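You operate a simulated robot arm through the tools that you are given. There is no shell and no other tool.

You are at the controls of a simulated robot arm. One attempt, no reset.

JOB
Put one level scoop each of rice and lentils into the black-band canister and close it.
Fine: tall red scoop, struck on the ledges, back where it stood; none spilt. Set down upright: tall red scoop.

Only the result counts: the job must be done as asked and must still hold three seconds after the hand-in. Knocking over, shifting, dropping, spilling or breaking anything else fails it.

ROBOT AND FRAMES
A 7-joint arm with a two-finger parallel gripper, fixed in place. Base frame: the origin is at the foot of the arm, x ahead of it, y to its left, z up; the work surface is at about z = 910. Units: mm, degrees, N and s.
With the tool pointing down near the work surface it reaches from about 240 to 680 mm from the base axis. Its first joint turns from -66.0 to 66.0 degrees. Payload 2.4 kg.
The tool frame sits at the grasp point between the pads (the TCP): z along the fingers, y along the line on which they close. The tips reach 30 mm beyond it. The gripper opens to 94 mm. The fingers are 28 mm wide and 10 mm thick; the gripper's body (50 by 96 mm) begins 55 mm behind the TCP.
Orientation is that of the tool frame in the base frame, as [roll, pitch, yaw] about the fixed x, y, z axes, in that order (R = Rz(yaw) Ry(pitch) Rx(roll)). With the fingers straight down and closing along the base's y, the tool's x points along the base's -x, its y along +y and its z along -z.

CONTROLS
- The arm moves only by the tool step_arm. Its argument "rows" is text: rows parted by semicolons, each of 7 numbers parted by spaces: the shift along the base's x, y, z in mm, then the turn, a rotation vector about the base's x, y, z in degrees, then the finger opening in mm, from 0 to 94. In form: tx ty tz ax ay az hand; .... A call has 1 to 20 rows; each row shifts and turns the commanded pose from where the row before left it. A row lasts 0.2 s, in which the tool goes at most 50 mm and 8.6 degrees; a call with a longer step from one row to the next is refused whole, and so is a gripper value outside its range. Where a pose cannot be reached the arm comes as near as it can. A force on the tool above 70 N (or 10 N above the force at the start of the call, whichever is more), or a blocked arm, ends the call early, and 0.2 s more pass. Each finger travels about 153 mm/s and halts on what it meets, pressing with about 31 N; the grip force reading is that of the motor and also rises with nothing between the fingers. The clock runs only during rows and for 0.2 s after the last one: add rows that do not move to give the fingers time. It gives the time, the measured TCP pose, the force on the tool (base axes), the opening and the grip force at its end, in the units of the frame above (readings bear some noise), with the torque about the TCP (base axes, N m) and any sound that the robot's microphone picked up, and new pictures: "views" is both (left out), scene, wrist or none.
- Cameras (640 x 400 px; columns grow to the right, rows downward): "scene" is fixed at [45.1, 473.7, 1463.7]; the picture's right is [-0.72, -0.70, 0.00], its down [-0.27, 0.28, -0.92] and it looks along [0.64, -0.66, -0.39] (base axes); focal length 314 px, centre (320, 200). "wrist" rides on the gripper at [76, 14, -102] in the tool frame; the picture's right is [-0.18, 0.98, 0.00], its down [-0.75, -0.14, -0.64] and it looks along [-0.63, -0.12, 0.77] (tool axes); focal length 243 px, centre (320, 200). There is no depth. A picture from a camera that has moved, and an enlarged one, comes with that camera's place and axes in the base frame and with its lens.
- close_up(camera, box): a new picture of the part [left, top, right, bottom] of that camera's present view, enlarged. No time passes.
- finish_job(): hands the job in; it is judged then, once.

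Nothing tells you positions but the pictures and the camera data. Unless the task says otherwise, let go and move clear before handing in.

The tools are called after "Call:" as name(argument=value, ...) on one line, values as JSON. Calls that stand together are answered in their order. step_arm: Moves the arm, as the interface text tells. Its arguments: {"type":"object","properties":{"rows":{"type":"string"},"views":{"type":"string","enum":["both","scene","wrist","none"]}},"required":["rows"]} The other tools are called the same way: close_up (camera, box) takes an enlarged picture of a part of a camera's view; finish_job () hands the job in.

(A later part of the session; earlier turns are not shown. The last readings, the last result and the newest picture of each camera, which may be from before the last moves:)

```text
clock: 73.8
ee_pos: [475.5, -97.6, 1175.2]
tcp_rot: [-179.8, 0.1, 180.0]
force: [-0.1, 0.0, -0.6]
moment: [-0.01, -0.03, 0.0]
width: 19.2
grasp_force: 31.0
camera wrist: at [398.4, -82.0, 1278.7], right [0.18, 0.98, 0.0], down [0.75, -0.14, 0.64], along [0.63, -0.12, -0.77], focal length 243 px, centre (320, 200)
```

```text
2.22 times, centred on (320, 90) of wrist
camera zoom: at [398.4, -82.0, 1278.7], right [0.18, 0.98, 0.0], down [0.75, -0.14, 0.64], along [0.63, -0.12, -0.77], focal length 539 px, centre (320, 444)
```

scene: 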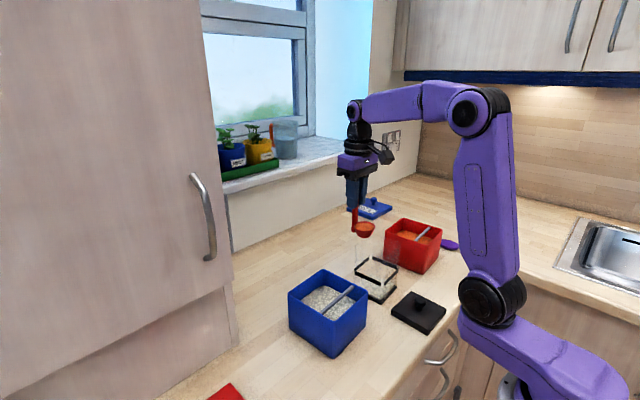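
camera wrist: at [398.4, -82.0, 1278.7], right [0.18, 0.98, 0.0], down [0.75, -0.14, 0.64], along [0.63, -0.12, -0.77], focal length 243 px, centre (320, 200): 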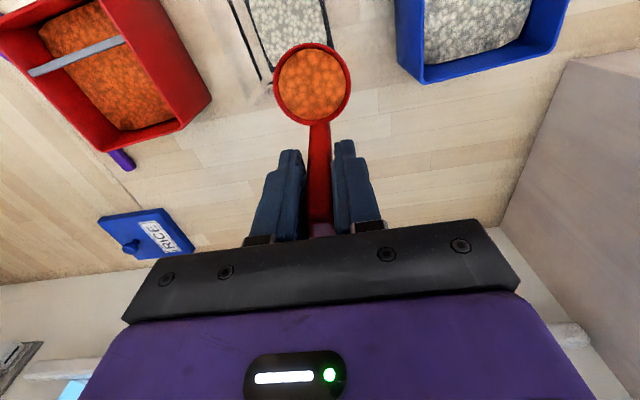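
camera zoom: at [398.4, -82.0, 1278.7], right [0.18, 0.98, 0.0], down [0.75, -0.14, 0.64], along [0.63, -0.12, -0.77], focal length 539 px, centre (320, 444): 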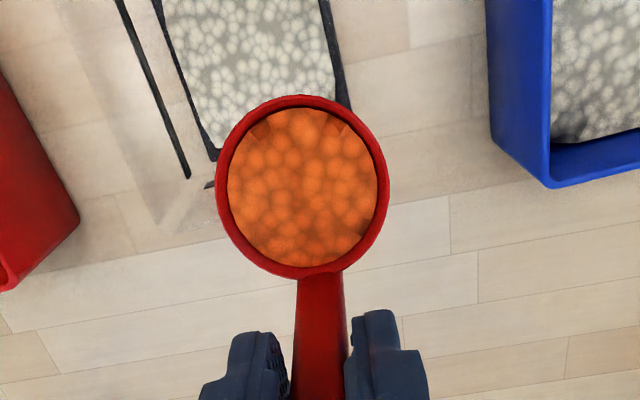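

Same start pose as before, within 3 mm; I'll fold that correction into the first row. Starting the pour with the same lip-fixed tilt.

Call:
step_arm(rows="-9.31 -10.31 1.85 5.657 -5.657 0 0;-8.3 -8.3 0.26 5.657 -5.657 0 0;-8.65 -8.65 -1.42 5.657 -5.657 0 0;0 0 0 0 0 0 0;0 0 0 0 0 0 0")

Call:
close_up(camera="scene", box=[340, 200, 420, 310])

```text
clock: 75.0
ee_pos: [446.5, -124.7, 1179.5]
tcp_rot: [162.6, 16.8, 177.4]
force: [-0.3, -0.1, -0.7]
moment: [-0.01, 0.0, 0.01]
width: 19.5
grasp_force: 31.0
camera wrist: at [343.0, -136.6, 1254.0], right [0.13, 0.93, 0.34], down [0.54, -0.35, 0.76], along [0.83, 0.08, -0.55], focal length 243 px, centre (320, 200)
```

scene: 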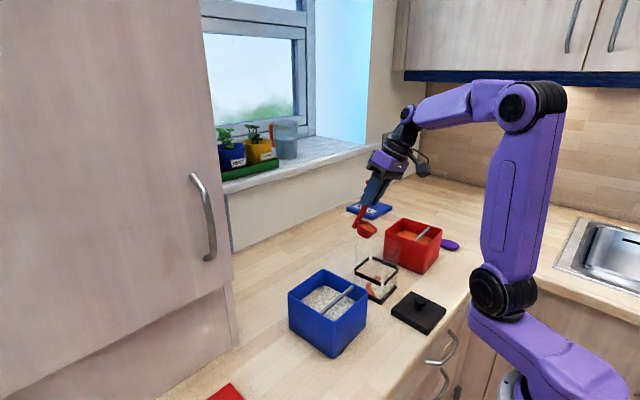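
wrist: 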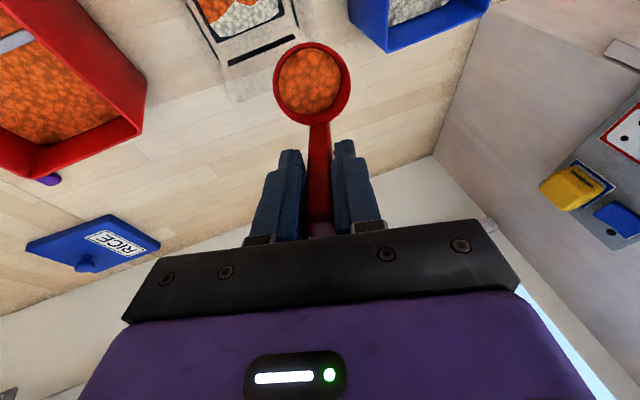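

```text
3.64 times, centred on (380, 255) of scene
camera zoom: at [45.1, 473.7, 1463.7], right [-0.72, -0.7, 0.0], down [-0.27, 0.28, -0.92], along [0.64, -0.66, -0.39], focal length 1144 px, centre (102, 0)
```

zoom: 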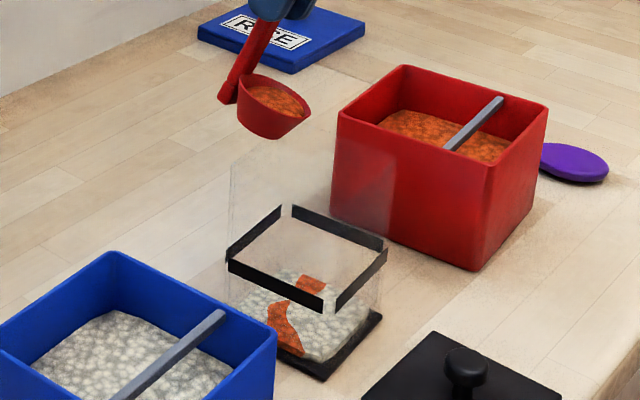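

Lentils are landing inside the canister on the rice. Continuing the tilt through to 80°, in two checked stages.

Call:
step_arm(rows="-8.81 -8.81 0.85 5.657 -5.657 0 0;-8.81 -8.81 -0.89 5.657 -5.657 0 0;-8.63 -8.63 -2.61 5.657 -5.657 0 0;0 0 0 0 0 0 0;0 0 0 0 0 0 0", views="wrist")

Call:
close_up(camera="scene", box=[340, 200, 420, 310])

Call:
step_arm(rows="-8.3 -8.3 -4.29 5.657 -5.657 0 0;-7.79 -7.79 -5.87 5.657 -5.657 0 0;-7.14 -7.14 -7.36 5.657 -5.657 0 0;-6.34 -6.34 -8.7 5.657 -5.657 0 0;0 0 0 0 0 0 0;0 0 0 0 0 0 0;0 0 0 0 0 0 0")

Call:
close_up(camera="scene", box=[340, 200, 420, 310])

Call:
close_up(camera="wrist", box=[250, 20, 370, 140])

```text
clock: 76.2
ee_pos: [420.7, -150.4, 1173.9]
tcp_rot: [141.8, 31.9, 168.6]
force: [-0.3, -0.5, -0.1]
moment: [-0.01, -0.01, 0.0]
width: 19.2
grasp_force: 31.1
camera wrist: at [301.0, -179.5, 1211.0], right [-0.01, 0.79, 0.61], down [0.31, -0.58, 0.75], along [0.95, 0.2, -0.24], focal length 243 px, centre (320, 200)
```

wrist: 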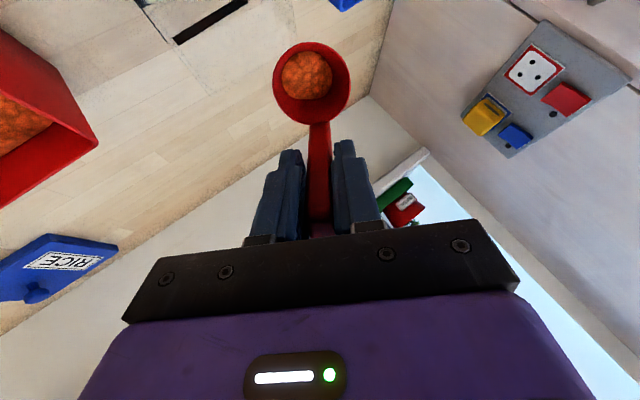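

```text
3.64 times, centred on (380, 255) of scene
camera zoom: at [45.1, 473.7, 1463.7], right [-0.72, -0.7, 0.0], down [-0.27, 0.28, -0.92], along [0.64, -0.66, -0.39], focal length 1144 px, centre (102, 0)
```

zoom: 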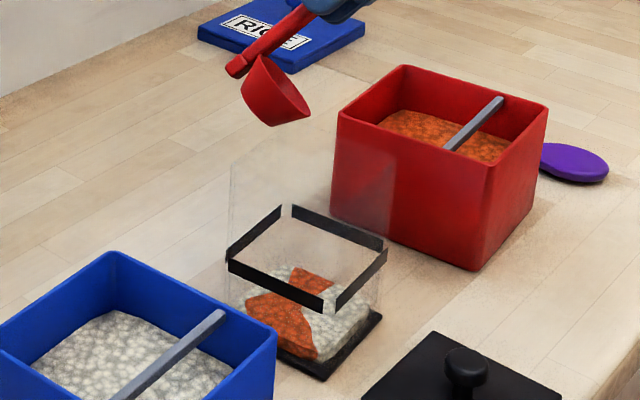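

```text
clock: 77.8
ee_pos: [391.7, -182.0, 1150.9]
tcp_rot: [103.9, 44.1, 144.7]
force: [-0.7, 0.1, -0.4]
moment: [-0.02, 0.01, 0.03]
width: 19.0
grasp_force: 31.2
camera wrist: at [268.5, -211.6, 1124.3], right [-0.3, 0.5, 0.81], down [0.05, -0.84, 0.54], along [0.95, 0.2, 0.23], focal length 243 px, centre (320, 200)
```

scene: 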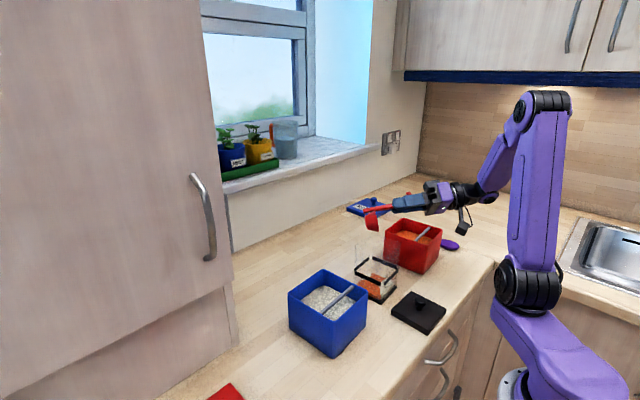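
wrist: 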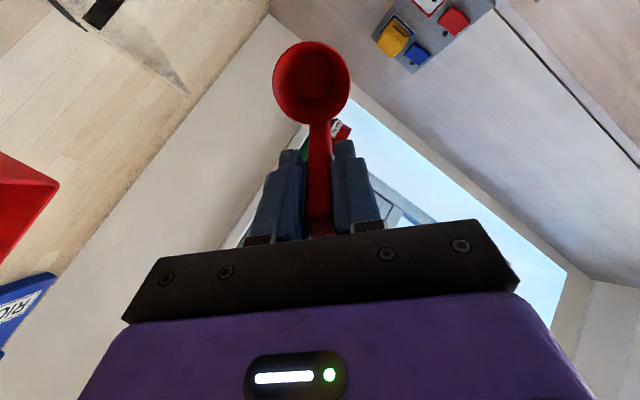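

```text
3.64 times, centred on (380, 255) of scene
camera zoom: at [45.1, 473.7, 1463.7], right [-0.72, -0.7, 0.0], down [-0.27, 0.28, -0.92], along [0.64, -0.66, -0.39], focal length 1144 px, centre (102, 0)
```

zoom: 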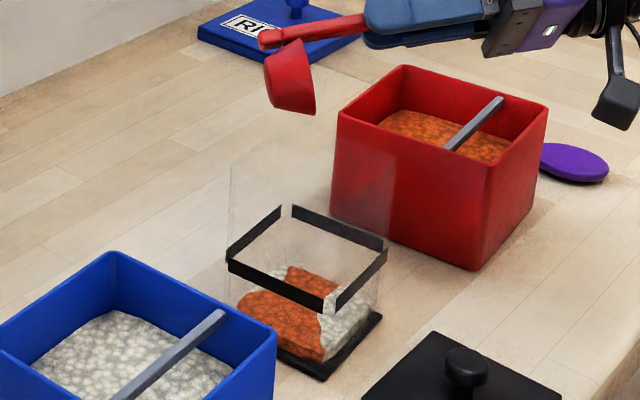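

```text
3.33 times, centred on (310, 80) of wrist
camera zoom: at [268.5, -211.6, 1124.3], right [-0.3, 0.5, 0.81], down [0.05, -0.84, 0.54], along [0.95, 0.2, 0.23], focal length 809 px, centre (353, 600)
```

zoom: 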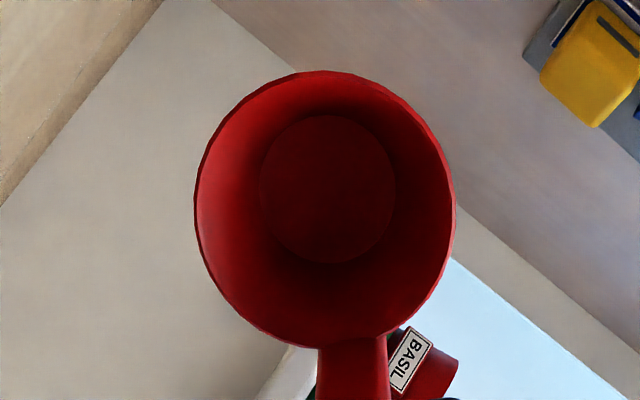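

Both portions are in and the cup is empty. I'll reverse the tilt back to upright, then take the scoop home.

Call:
step_arm(rows="6.34 6.34 8.7 -5.657 5.657 0 0;7.14 7.14 7.36 -5.657 5.657 0 0;7.79 7.79 5.87 -5.657 5.657 0 0;8.3 8.3 4.29 -5.657 5.657 0 0;8.63 8.63 2.61 -5.657 5.657 0 0;8.81 8.81 0.89 -5.657 5.657 0 0;8.81 8.81 -0.85 -5.657 5.657 0 0;8.65 8.65 1.42 -5.657 5.657 0 0;8.3 8.3 -0.26 -5.657 5.657 0 0;7.81 7.81 -1.85 -5.657 5.657 0 0;0 0 0 0 0 0 0;0 0 0 0 0 0 0")

Call:
close_up(camera="wrist", box=[220, 20, 420, 240])

Call:
close_up(camera="scene", box=[335, 165, 425, 310])

```text
clock: 80.4
ee_pos: [471.6, -99.7, 1178.0]
tcp_rot: [-179.8, 0.2, 180.0]
force: [-0.6, -0.3, -0.3]
moment: [0.01, -0.02, -0.01]
width: 19.3
grasp_force: 31.2
camera wrist: at [395.3, -85.0, 1279.8], right [0.18, 0.98, 0.0], down [0.75, -0.14, 0.64], along [0.63, -0.12, -0.77], focal length 243 px, centre (320, 200)
```

scene: 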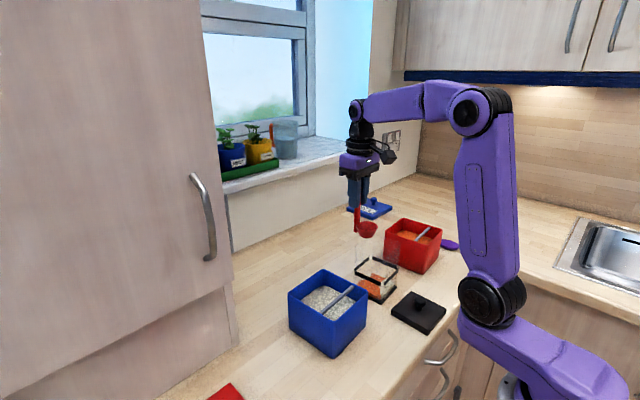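
wrist: 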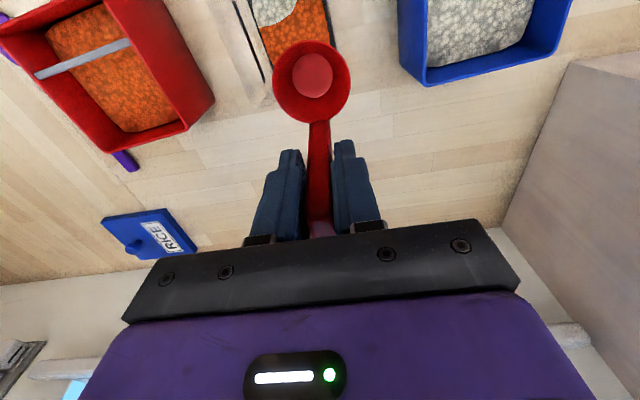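

```text
1.82 times, centred on (320, 130) of wrist
camera zoom: at [395.3, -85.0, 1279.8], right [0.18, 0.98, 0.0], down [0.75, -0.14, 0.64], along [0.63, -0.12, -0.77], focal length 441 px, centre (320, 327)
```

zoom: 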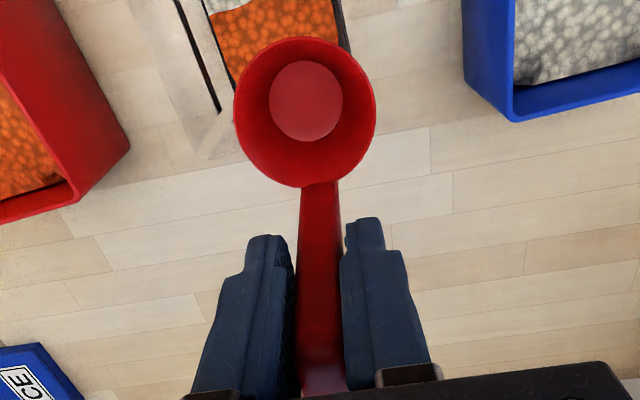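

```text
2.76 times, centred on (380, 238) of scene
camera zoom: at [45.1, 473.7, 1463.7], right [-0.72, -0.7, 0.0], down [-0.27, 0.28, -0.92], along [0.64, -0.66, -0.39], focal length 868 px, centre (154, 97)
```

zoom: 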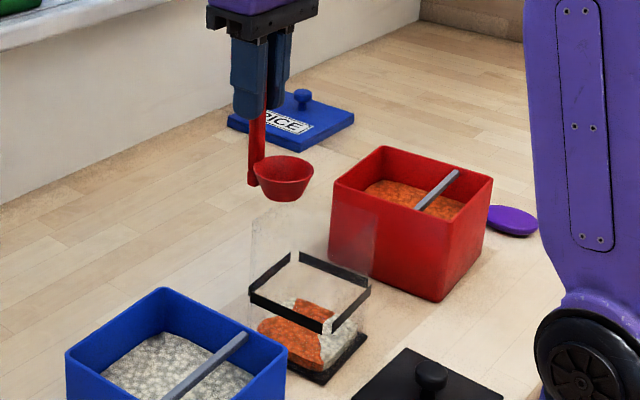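

The scoop is empty and has rotated by only about 1° in the grip. I'll carry it back over its original spot and start descending.

Call:
step_arm(rows="15 30.9 0 0 0 0 0;15 30.9 0 0 0 0 0;15 30.9 0 0 0 0 0;15 30.9 0 0 0 0 0;15 30.9 0 0 0 0 0;15 30.9 0 0 0 0 0;15 30.9 0 0 0 0 0;0 0 -30 0 0 0 0;0 0 -35 0 0 0 0;0 0 -35 0 0 0 0;0 0 -25 0 0 0 0;0 0 -15 0 0 0 0;0 0 0 0 0 0 0;0 0 0 0 0 0 0")

Call:
close_up(camera="scene", box=[235, 235, 305, 320])

Call:
close_up(camera="wrist", box=[220, 20, 420, 240])

```text
clock: 83.4
ee_pos: [577.0, 115.2, 1036.6]
tcp_rot: [-179.9, 0.1, -179.9]
force: [0.3, 0.3, -0.9]
moment: [0.02, 0.02, 0.04]
width: 19.0
grasp_force: 31.1
camera wrist: at [499.2, 130.0, 1139.6], right [0.18, 0.98, 0.0], down [0.75, -0.14, 0.64], along [0.63, -0.12, -0.77], focal length 243 px, centre (320, 200)
```

scene: 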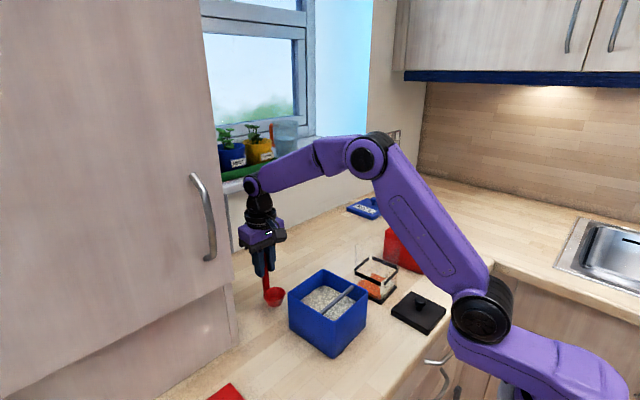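
wrist: 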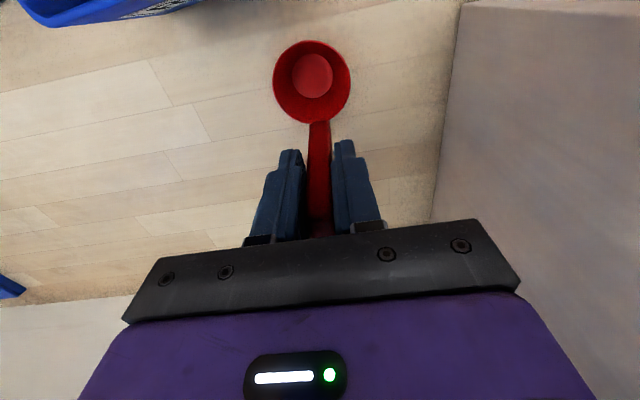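

```text
4.71 times, centred on (270, 278) of scene
camera zoom: at [45.1, 473.7, 1463.7], right [-0.72, -0.7, 0.0], down [-0.27, 0.28, -0.92], along [0.64, -0.66, -0.39], focal length 1480 px, centre (555, -165)
```

zoom: 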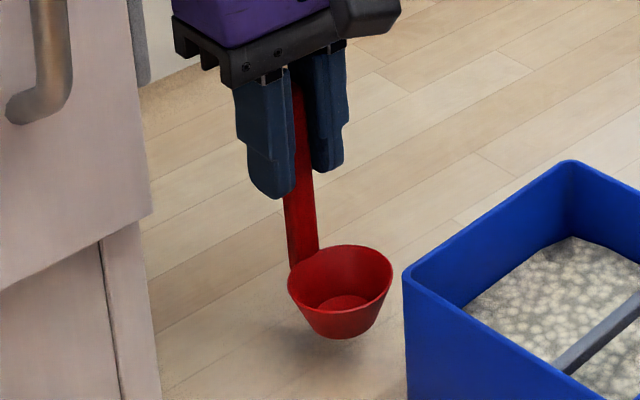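

```text
1.82 times, centred on (320, 130) of wrist
camera zoom: at [499.2, 130.0, 1139.6], right [0.18, 0.98, 0.0], down [0.75, -0.14, 0.64], along [0.63, -0.12, -0.77], focal length 441 px, centre (320, 327)
```

zoom: 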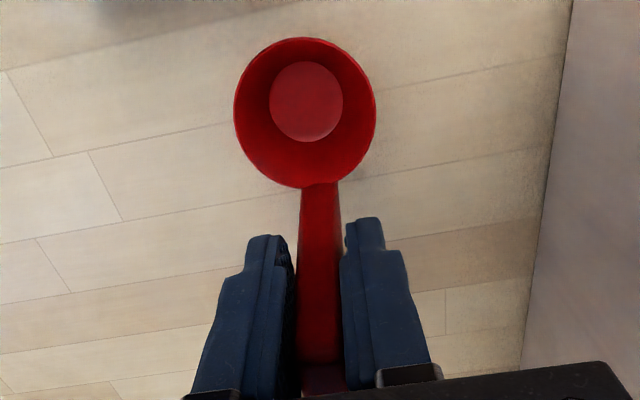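

The cup is right over its old spot. I'll adjust 1 to 1.5 mm, lower to just above the surface, then feel for contact.

Call:
step_arm(rows="0.5 0.7 -8 0 0 0 0;0.5 0.8 -8 0 0 0 0;0 0 -5 0 0 0 0;0 0 -2.5 0 0 0 0;0 0 0 0 0 0 0;0 0 0 0 0 0 0", views="none")

Call:
close_up(camera="scene", box=[235, 235, 305, 320])

```text
clock: 84.8
ee_pos: [577.2, 115.6, 1012.9]
tcp_rot: [-179.9, 0.1, 180.0]
force: [0.0, 0.7, -1.1]
moment: [-0.02, 0.01, -0.02]
width: 19.1
grasp_force: 30.8
```

```text
4.71 times, centred on (270, 278) of scene
camera zoom: at [45.1, 473.7, 1463.7], right [-0.72, -0.7, 0.0], down [-0.27, 0.28, -0.92], along [0.64, -0.66, -0.39], focal length 1480 px, centre (555, -165)
```

zoom: 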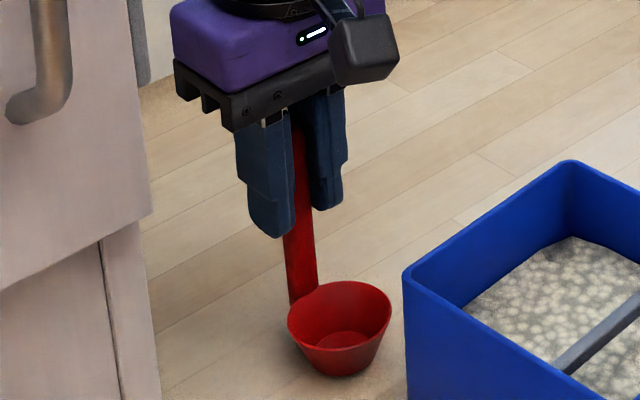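

Within about 1 px of the original position. Now small downward steps until it touches.

Call:
step_arm(rows="0 0 -0.7 0 0 0 0;0 0 -0.5 0 0 0 0;0 0 0 0 0 0 0", views="none")

```text
clock: 85.6
ee_pos: [578.0, 116.8, 1012.9]
tcp_rot: [-180.0, 0.2, 179.9]
force: [-1.4, -0.5, 6.9]
moment: [-0.05, 0.19, -0.01]
width: 19.3
grasp_force: 31.2
```

The cup is down (about 7 N). I'll relieve most of the pressure and open the fingers gradually.

Call:
step_arm(rows="0 0 0.4 0 0 0 0;0 0 0 0 0 0 0", views="none")

Call:
step_arm(rows="0 0 0 0 0 0 20;0 0 0 0 0 0 22;0 0 0 0 0 0 26;0 0 0 0 0 0 34;0 0 0 0 0 0 48;0 0 0 0 0 0 62;0 0 0 0 0 0 62;0 0 0 0 0 0 62")

Call:
close_up(camera="scene", box=[235, 235, 305, 320])

Call:
close_up(camera="wrist", box=[220, 60, 420, 240])

```text
clock: 86.2
ee_pos: [579.2, 114.9, 1012.4]
tcp_rot: [180.0, 0.0, -180.0]
force: [0.6, 0.4, 3.4]
moment: [0.08, -0.08, -0.01]
width: 19.4
grasp_force: 31.4
```

```text
clock: 88.0
ee_pos: [577.5, 115.6, 1013.2]
tcp_rot: [-180.0, 0.2, 180.0]
force: [0.4, -0.6, 0.6]
moment: [0.0, 0.0, 0.01]
width: 61.9
grasp_force: 0.1
camera wrist: at [501.3, 131.2, 1114.7], right [0.18, 0.98, 0.0], down [0.75, -0.14, 0.64], along [0.63, -0.12, -0.77], focal length 243 px, centre (320, 200)
```

scene: 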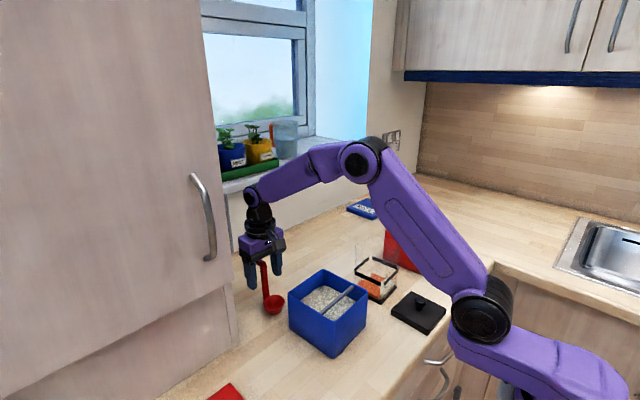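
wrist: 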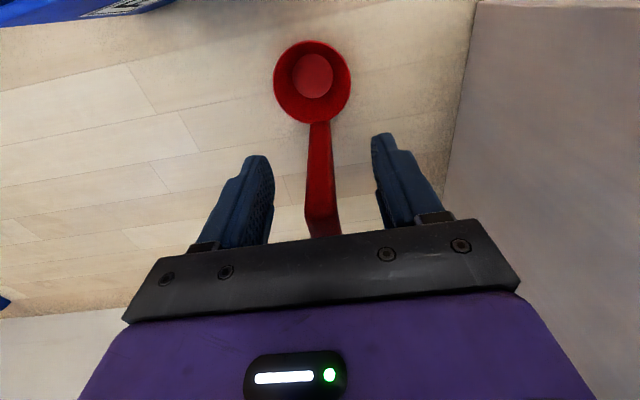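

```text
4.71 times, centred on (270, 278) of scene
camera zoom: at [45.1, 473.7, 1463.7], right [-0.72, -0.7, 0.0], down [-0.27, 0.28, -0.92], along [0.64, -0.66, -0.39], focal length 1480 px, centre (555, -165)
```

zoom: 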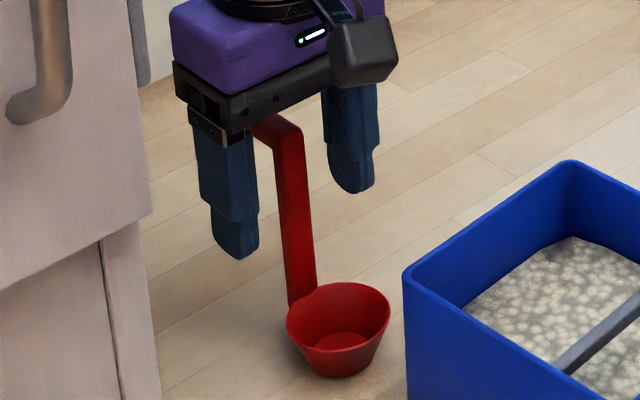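

```text
2.22 times, centred on (320, 150) of wrist
camera zoom: at [501.3, 131.2, 1114.7], right [0.18, 0.98, 0.0], down [0.75, -0.14, 0.64], along [0.63, -0.12, -0.77], focal length 539 px, centre (320, 311)
```

zoom: 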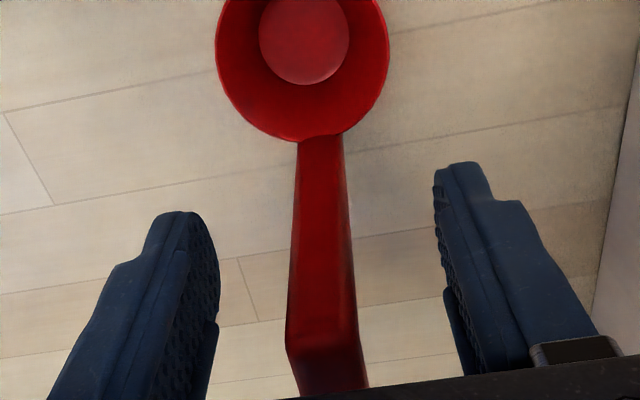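

The scoop stands upright within about 1 mm of where it was. I'll rise straight up clear of it, then move over to view the lid.

Call:
step_arm(rows="0 0 8 0 0 0 62;0 0 25 0 0 0 62;0 0 35 0 0 0 62;0 0 35 0 0 0 62;0 0 27 0 0 0 62;-33.6 -25 2 0 0 0 80;-33.6 -25 2 0 0 0 94;-33.6 -25 2 0 0 0 94;-33.6 -25 2 0 0 0 94;-33.6 -25 0 0 0 0 94;-33.6 -25 0 0 0 0 94;-33.6 -25 0 0 0 0 94;-33.6 -25 0 0 0 0 94;-33.6 -25 0 0 0 0 94;0 0 0 0 0 0 94;0 0 0 0 0 0 94")

Call:
close_up(camera="wrist", box=[220, 0, 420, 180])

Call:
close_up(camera="scene", box=[235, 235, 305, 320])

Call:
close_up(camera="scene", box=[385, 285, 450, 340])

```text
clock: 91.4
ee_pos: [276.4, -111.7, 1151.6]
tcp_rot: [-179.9, 0.1, -179.9]
force: [-0.2, -0.3, 0.7]
moment: [0.01, -0.01, -0.01]
width: 94.1
grasp_force: 0.0
camera wrist: at [200.4, -96.0, 1253.8], right [0.18, 0.98, 0.0], down [0.75, -0.14, 0.64], along [0.63, -0.12, -0.77], focal length 243 px, centre (320, 200)
```

scene: 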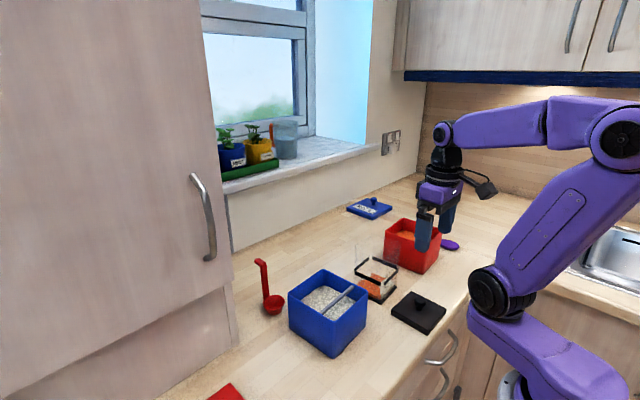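
wrist: 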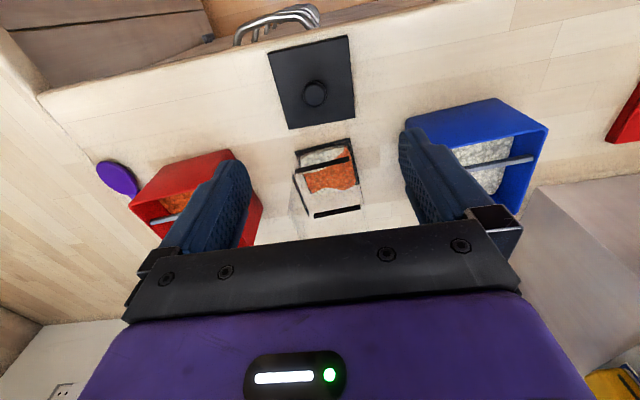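

```text
2.22 times, centred on (320, 90) of wrist
camera zoom: at [200.4, -96.0, 1253.8], right [0.18, 0.98, 0.0], down [0.75, -0.14, 0.64], along [0.63, -0.12, -0.77], focal length 539 px, centre (320, 444)
```

zoom: 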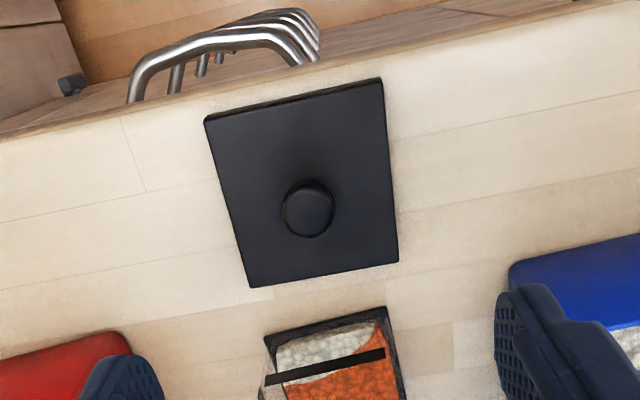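

```text
4.71 times, centred on (270, 278) of scene
camera zoom: at [45.1, 473.7, 1463.7], right [-0.72, -0.7, 0.0], down [-0.27, 0.28, -0.92], along [0.64, -0.66, -0.39], focal length 1480 px, centre (555, -165)
```

zoom: 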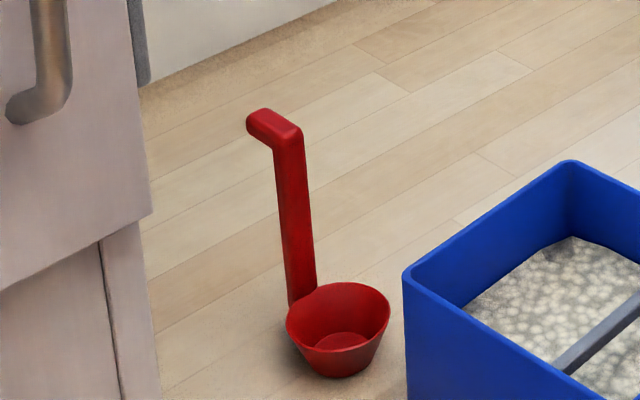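

```text
7.27 times, centred on (418, 312) of scene
camera zoom: at [45.1, 473.7, 1463.7], right [-0.72, -0.7, 0.0], down [-0.27, 0.28, -0.92], along [0.64, -0.66, -0.39], focal length 2287 px, centre (-389, -618)
```

zoom: 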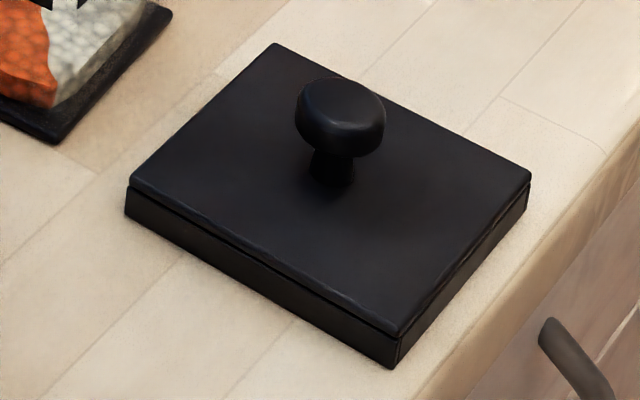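

The scoop looks right. The lid is centred near (288, -119) with no rotation and its knob in the middle, while the canister is turned about 5°. I'll zoom on the canister's rim to measure where the lid must go.

Call:
close_up(camera="wrist", box=[270, 120, 390, 230])

Call:
close_up(camera="wrist", box=[290, 60, 345, 115])

Call:
close_up(camera="scene", box=[340, 225, 410, 310])

Call:
close_up(camera="scene", box=[405, 290, 435, 320])

```text
3.64 times, centred on (330, 175) of wrist
camera zoom: at [200.4, -96.0, 1253.8], right [0.18, 0.98, 0.0], down [0.75, -0.14, 0.64], along [0.63, -0.12, -0.77], focal length 882 px, centre (284, 291)
```

zoom: 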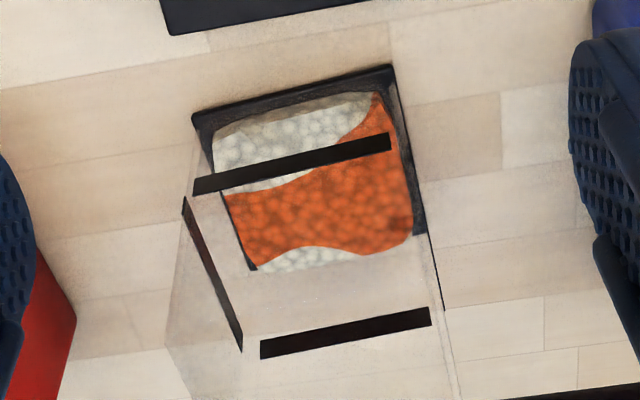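

```text
7.27 times, centred on (318, 88) of wrist
camera zoom: at [200.4, -96.0, 1253.8], right [0.18, 0.98, 0.0], down [0.75, -0.14, 0.64], along [0.63, -0.12, -0.77], focal length 1764 px, centre (338, 1018)
```

zoom: 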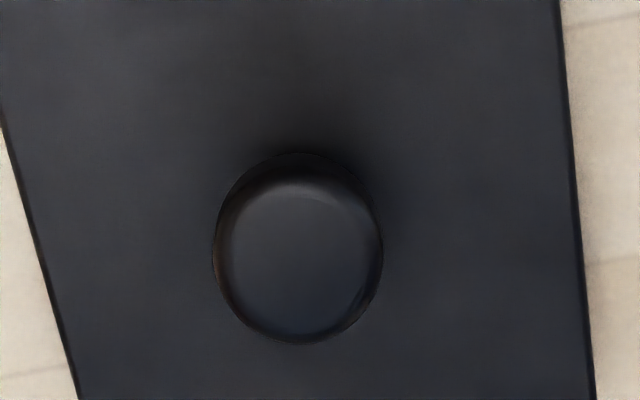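

```text
4.71 times, centred on (375, 268) of scene
camera zoom: at [45.1, 473.7, 1463.7], right [-0.72, -0.7, 0.0], down [-0.27, 0.28, -0.92], along [0.64, -0.66, -0.39], focal length 1480 px, centre (61, -118)
```

zoom: 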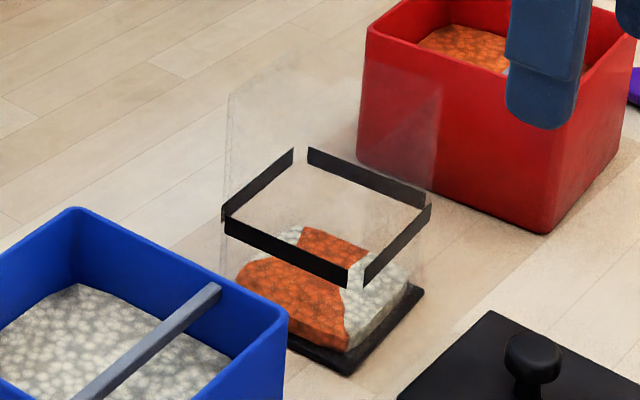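

```text
13.33 times, centred on (420, 305) of scene
camera zoom: at [45.1, 473.7, 1463.7], right [-0.72, -0.7, 0.0], down [-0.27, 0.28, -0.92], along [0.64, -0.66, -0.39], focal length 4193 px, centre (-1013, -1200)
```

zoom: 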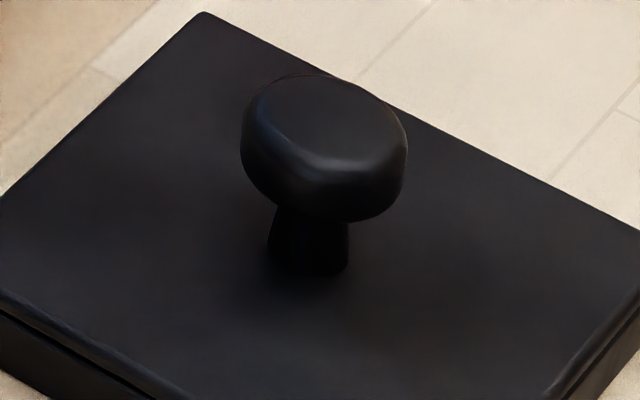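

I need the canister's rim position to a millimetre or two for the lid, so I'll move the camera above it for precise zooms of the rim corners.

Call:
step_arm(rows="30 -2 10 0 0 0 94;30 -2 10 0 0 0 94;30 -2 10 0 0 0 94;0 0 0 0 0 0 94;0 0 0 0 0 0 94", views="wrist")

Call:
close_up(camera="wrist", box=[260, 40, 390, 200])

Call:
close_up(camera="wrist", box=[250, 50, 330, 120])

Call:
close_up(camera="wrist", box=[320, 40, 400, 110])

Call:
close_up(camera="wrist", box=[260, 120, 340, 190])

Call:
close_up(camera="wrist", box=[320, 110, 400, 180])

```text
clock: 92.6
ee_pos: [367.3, -116.8, 1180.6]
tcp_rot: [-179.8, 0.1, -180.0]
force: [0.0, 0.4, 0.1]
moment: [-0.01, -0.01, -0.02]
width: 94.0
grasp_force: 0.0
camera wrist: at [291.3, -101.3, 1282.2], right [0.18, 0.98, 0.0], down [0.75, -0.14, 0.64], along [0.63, -0.12, -0.77], focal length 243 px, centre (320, 200)
```

wrist: 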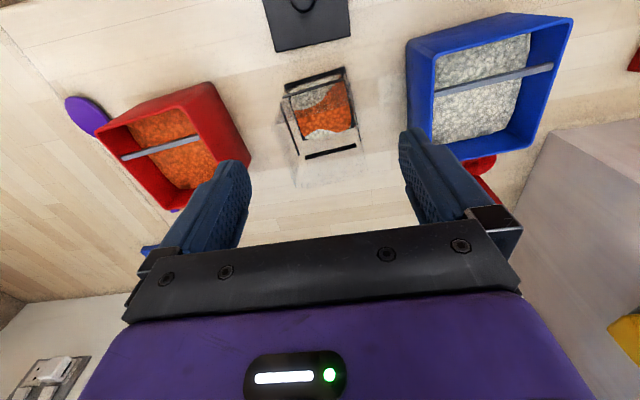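

```text
2.50 times, centred on (325, 120) of wrist
camera zoom: at [291.3, -101.3, 1282.2], right [0.18, 0.98, 0.0], down [0.75, -0.14, 0.64], along [0.63, -0.12, -0.77], focal length 606 px, centre (308, 400)
```

zoom: 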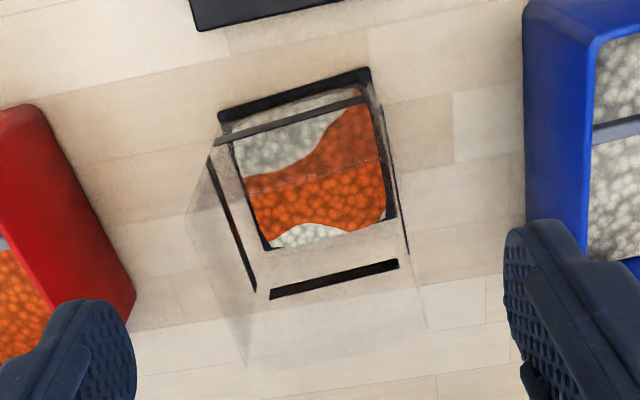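

```text
5.71 times, centred on (290, 85) of wrist
camera zoom: at [291.3, -101.3, 1282.2], right [0.18, 0.98, 0.0], down [0.75, -0.14, 0.64], along [0.63, -0.12, -0.77], focal length 1386 px, centre (491, 857)
```

zoom: 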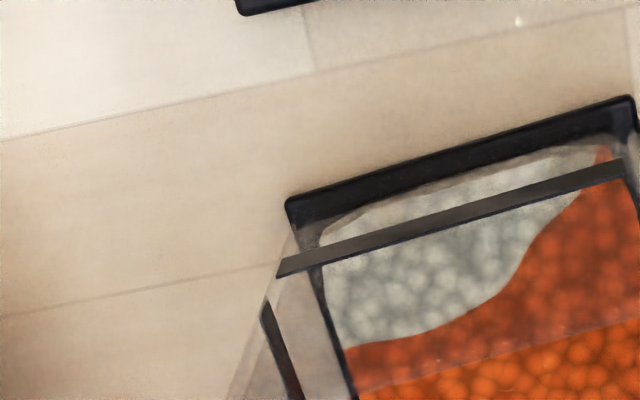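

```text
5.71 times, centred on (360, 75) of wrist
camera zoom: at [291.3, -101.3, 1282.2], right [0.18, 0.98, 0.0], down [0.75, -0.14, 0.64], along [0.63, -0.12, -0.77], focal length 1386 px, centre (91, 914)
```

zoom: 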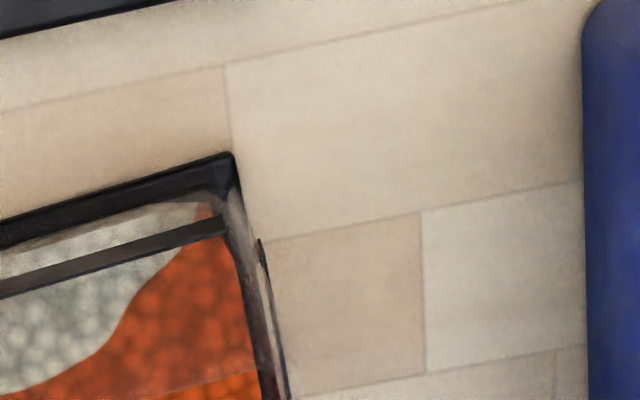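

```text
5.71 times, centred on (300, 155) of wrist
camera zoom: at [291.3, -101.3, 1282.2], right [0.18, 0.98, 0.0], down [0.75, -0.14, 0.64], along [0.63, -0.12, -0.77], focal length 1386 px, centre (434, 457)
```

zoom: 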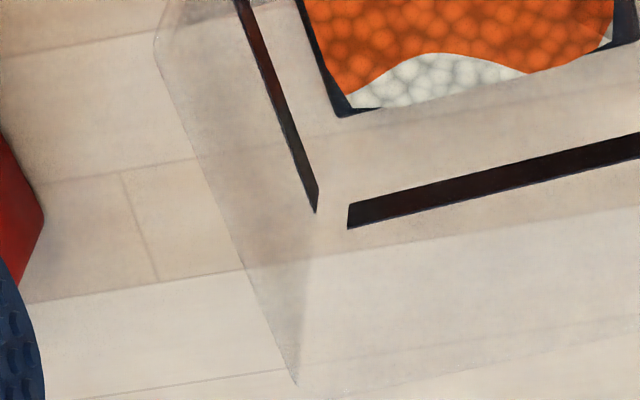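

```text
5.71 times, centred on (360, 145) of wrist
camera zoom: at [291.3, -101.3, 1282.2], right [0.18, 0.98, 0.0], down [0.75, -0.14, 0.64], along [0.63, -0.12, -0.77], focal length 1386 px, centre (91, 514)
```

zoom: 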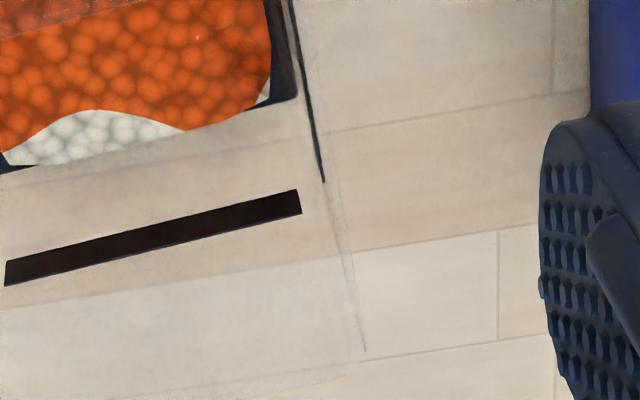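

The base plate fixes the canister's centre at (416.3, -121.6), turned 5°, with its rim near z ≈ 1050. Measured the same way the lid is at (288, -119), so the needed shift is about (+128, -2.6) with a +5° turn. I'll go above the knob now.

Call:
step_arm(rows="-26.2 -0.7 -10 0 0 0 94;-26.2 -0.7 -20 0 0 0 70;-26.1 -0.8 -30 0 0 0 60;0 0 -40 0 0 0 60;0 0 -40 0 0 0 60;0 0 -40 0 0 0 60;0 0 0 0 0 0 60;0 0 0 0 0 0 60")

Call:
close_up(camera="scene", box=[380, 250, 460, 340])

Call:
close_up(camera="wrist", box=[200, 40, 440, 240])

```text
clock: 94.4
ee_pos: [283.9, -114.4, 1004.0]
tcp_rot: [-179.9, 0.0, 179.9]
force: [0.2, 0.4, 0.8]
moment: [0.0, 0.0, -0.03]
width: 59.8
grasp_force: 0.1
camera wrist: at [208.5, -100.6, 1105.9], right [0.18, 0.98, 0.0], down [0.75, -0.14, 0.64], along [0.63, -0.12, -0.77], focal length 243 px, centre (320, 200)
```

scene: 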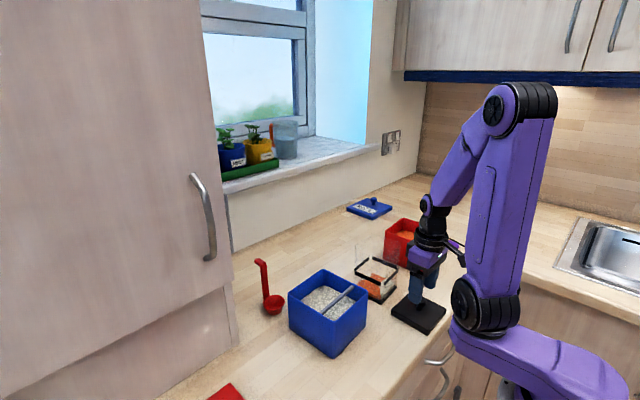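
wrist: 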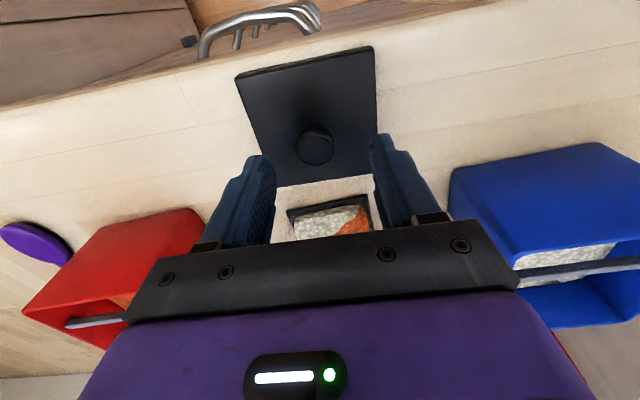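

```text
4.44 times, centred on (420, 295) of scene
camera zoom: at [45.1, 473.7, 1463.7], right [-0.72, -0.7, 0.0], down [-0.27, 0.28, -0.92], along [0.64, -0.66, -0.39], focal length 1398 px, centre (-124, -222)
```

zoom: 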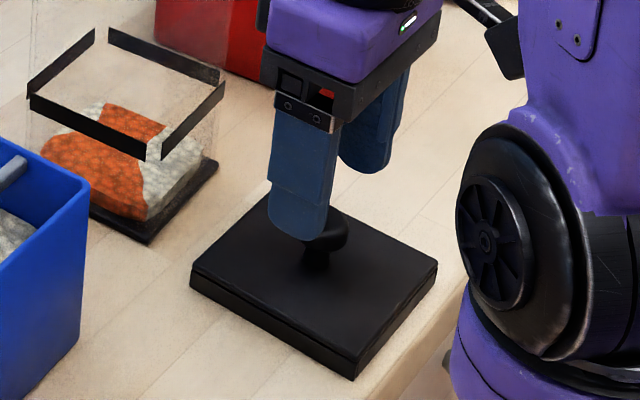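

```text
2.00 times, centred on (320, 140) of wrist
camera zoom: at [208.5, -100.6, 1105.9], right [0.18, 0.98, 0.0], down [0.75, -0.14, 0.64], along [0.63, -0.12, -0.77], focal length 485 px, centre (320, 320)
```

zoom: 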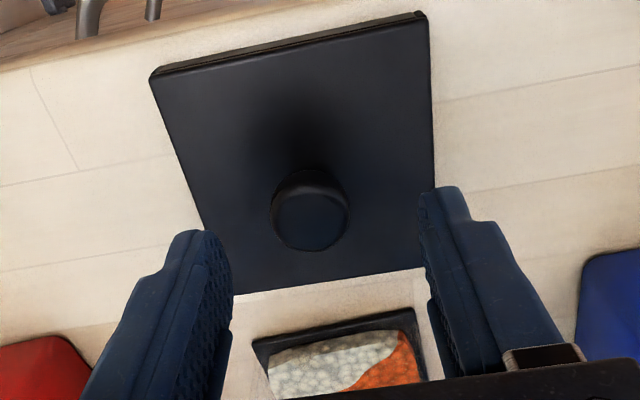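

The knob is at (288.5, -119). I'll adjust by (+4, -3.6) and descend so the fingertips stop about 5 mm above the lid's plate.

Call:
step_arm(rows="2 -1.8 -15 0 0 0 60;2 -1.8 -15 0 0 0 60;0 0 -10 0 0 0 60;0 0 -4 0 0 0 60;0 0 0 0 0 0 60;0 0 0 0 0 0 60")

Call:
close_up(camera="scene", box=[390, 265, 450, 335])

Call:
close_up(camera="wrist", box=[200, 40, 440, 240])

```text
clock: 95.8
ee_pos: [290.2, -119.2, 957.1]
tcp_rot: [-179.9, 0.1, 180.0]
force: [-0.1, -0.6, -0.3]
moment: [-0.01, 0.0, -0.01]
width: 59.8
grasp_force: 0.0
camera wrist: at [214.0, -104.4, 1060.6], right [0.18, 0.98, 0.0], down [0.75, -0.14, 0.64], along [0.63, -0.12, -0.77], focal length 243 px, centre (320, 200)
```

scene: 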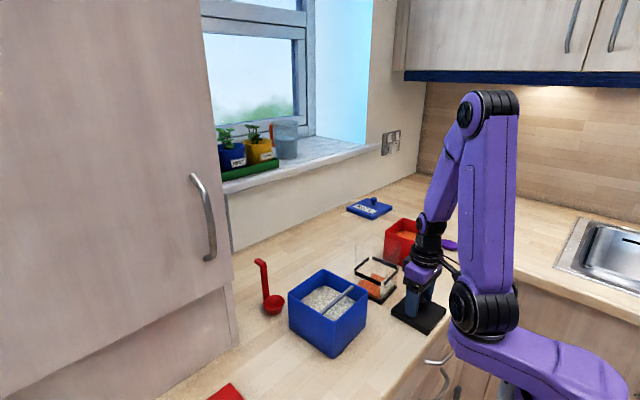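
wrist: 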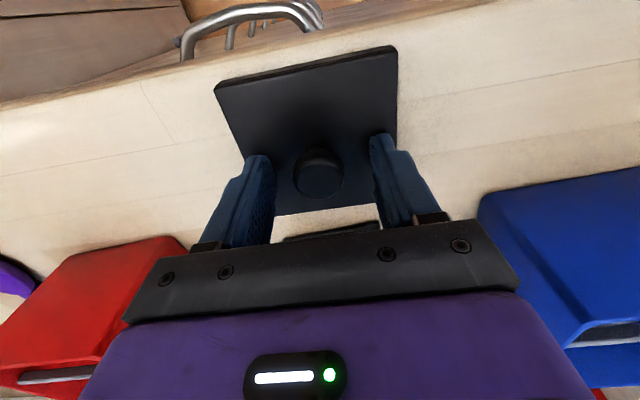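

```text
5.71 times, centred on (420, 300) of scene
camera zoom: at [45.1, 473.7, 1463.7], right [-0.72, -0.7, 0.0], down [-0.27, 0.28, -0.92], along [0.64, -0.66, -0.39], focal length 1797 px, centre (-251, -371)
```

zoom: 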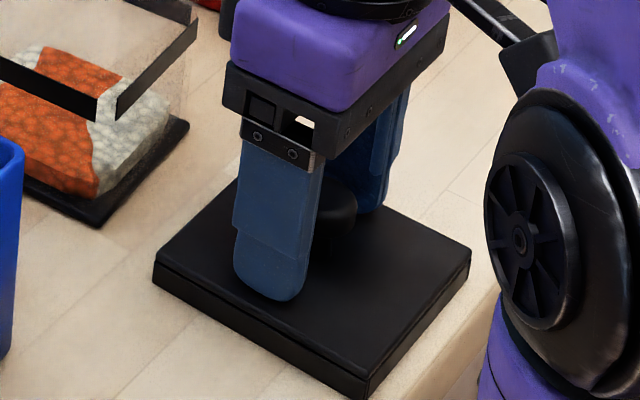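

```text
2.00 times, centred on (320, 140) of wrist
camera zoom: at [214.0, -104.4, 1060.6], right [0.18, 0.98, 0.0], down [0.75, -0.14, 0.64], along [0.63, -0.12, -0.77], focal length 485 px, centre (320, 320)
```

zoom: 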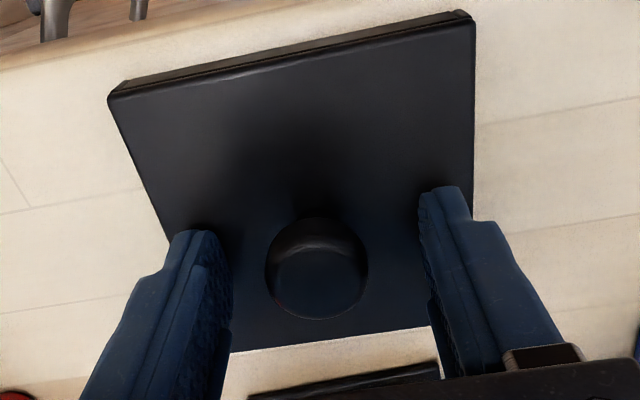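

The knob sits centrally between the fingers, with tips just above the plate and no contact. Closing in steps.

Call:
step_arm(rows="0 0 0 0 0 0 44;0 0 0 0 0 0 36;0 0 0 0 0 0 32;0 0 0 0 0 0 29;0 0 0 0 0 0 26;0 0 0 0 0 0 20;0 0 0 0 0 0 10;0 0 0 0 0 0 10")

Call:
close_up(camera="scene", box=[390, 265, 450, 335])

Call:
close_up(camera="wrist", box=[200, 40, 440, 240])

```text
clock: 97.6
ee_pos: [290.3, -119.3, 958.0]
tcp_rot: [-179.9, 0.1, 179.9]
force: [0.2, -0.6, -0.1]
moment: [-0.02, -0.01, 0.02]
width: 26.0
grasp_force: 30.5
camera wrist: at [214.0, -104.5, 1060.6], right [0.18, 0.98, 0.0], down [0.75, -0.14, 0.64], along [0.63, -0.12, -0.77], focal length 243 px, centre (320, 200)
```

scene: 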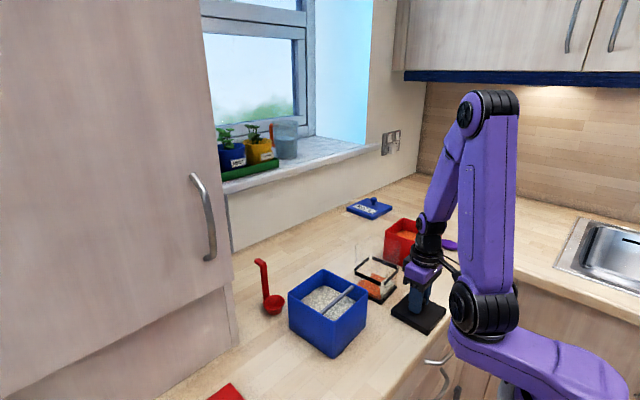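
wrist: 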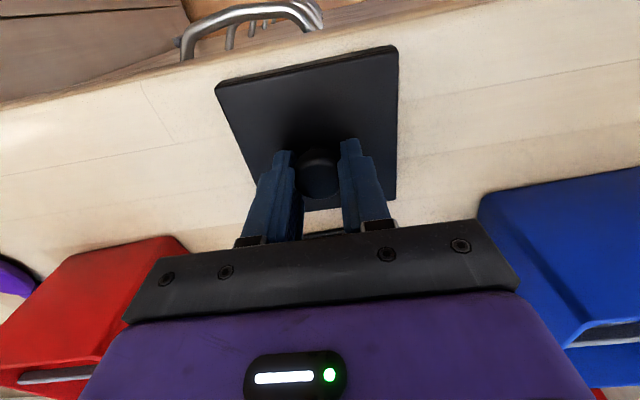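

```text
5.71 times, centred on (420, 300) of scene
camera zoom: at [45.1, 473.7, 1463.7], right [-0.72, -0.7, 0.0], down [-0.27, 0.28, -0.92], along [0.64, -0.66, -0.39], focal length 1797 px, centre (-251, -371)
```

zoom: 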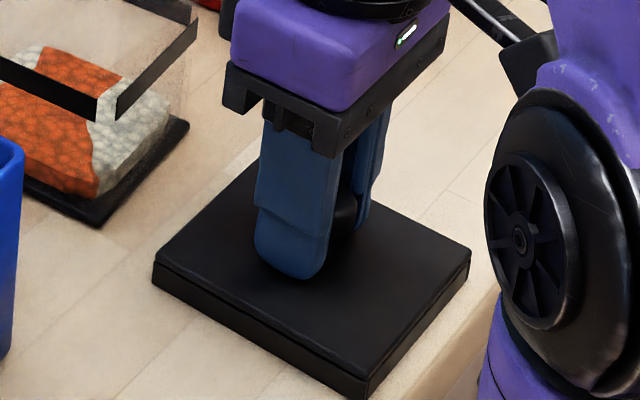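

```text
2.00 times, centred on (320, 140) of wrist
camera zoom: at [214.0, -104.5, 1060.6], right [0.18, 0.98, 0.0], down [0.75, -0.14, 0.64], along [0.63, -0.12, -0.77], focal length 485 px, centre (320, 320)
```

zoom: 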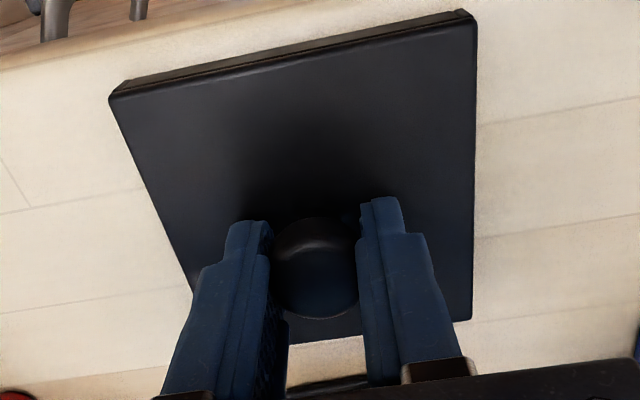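

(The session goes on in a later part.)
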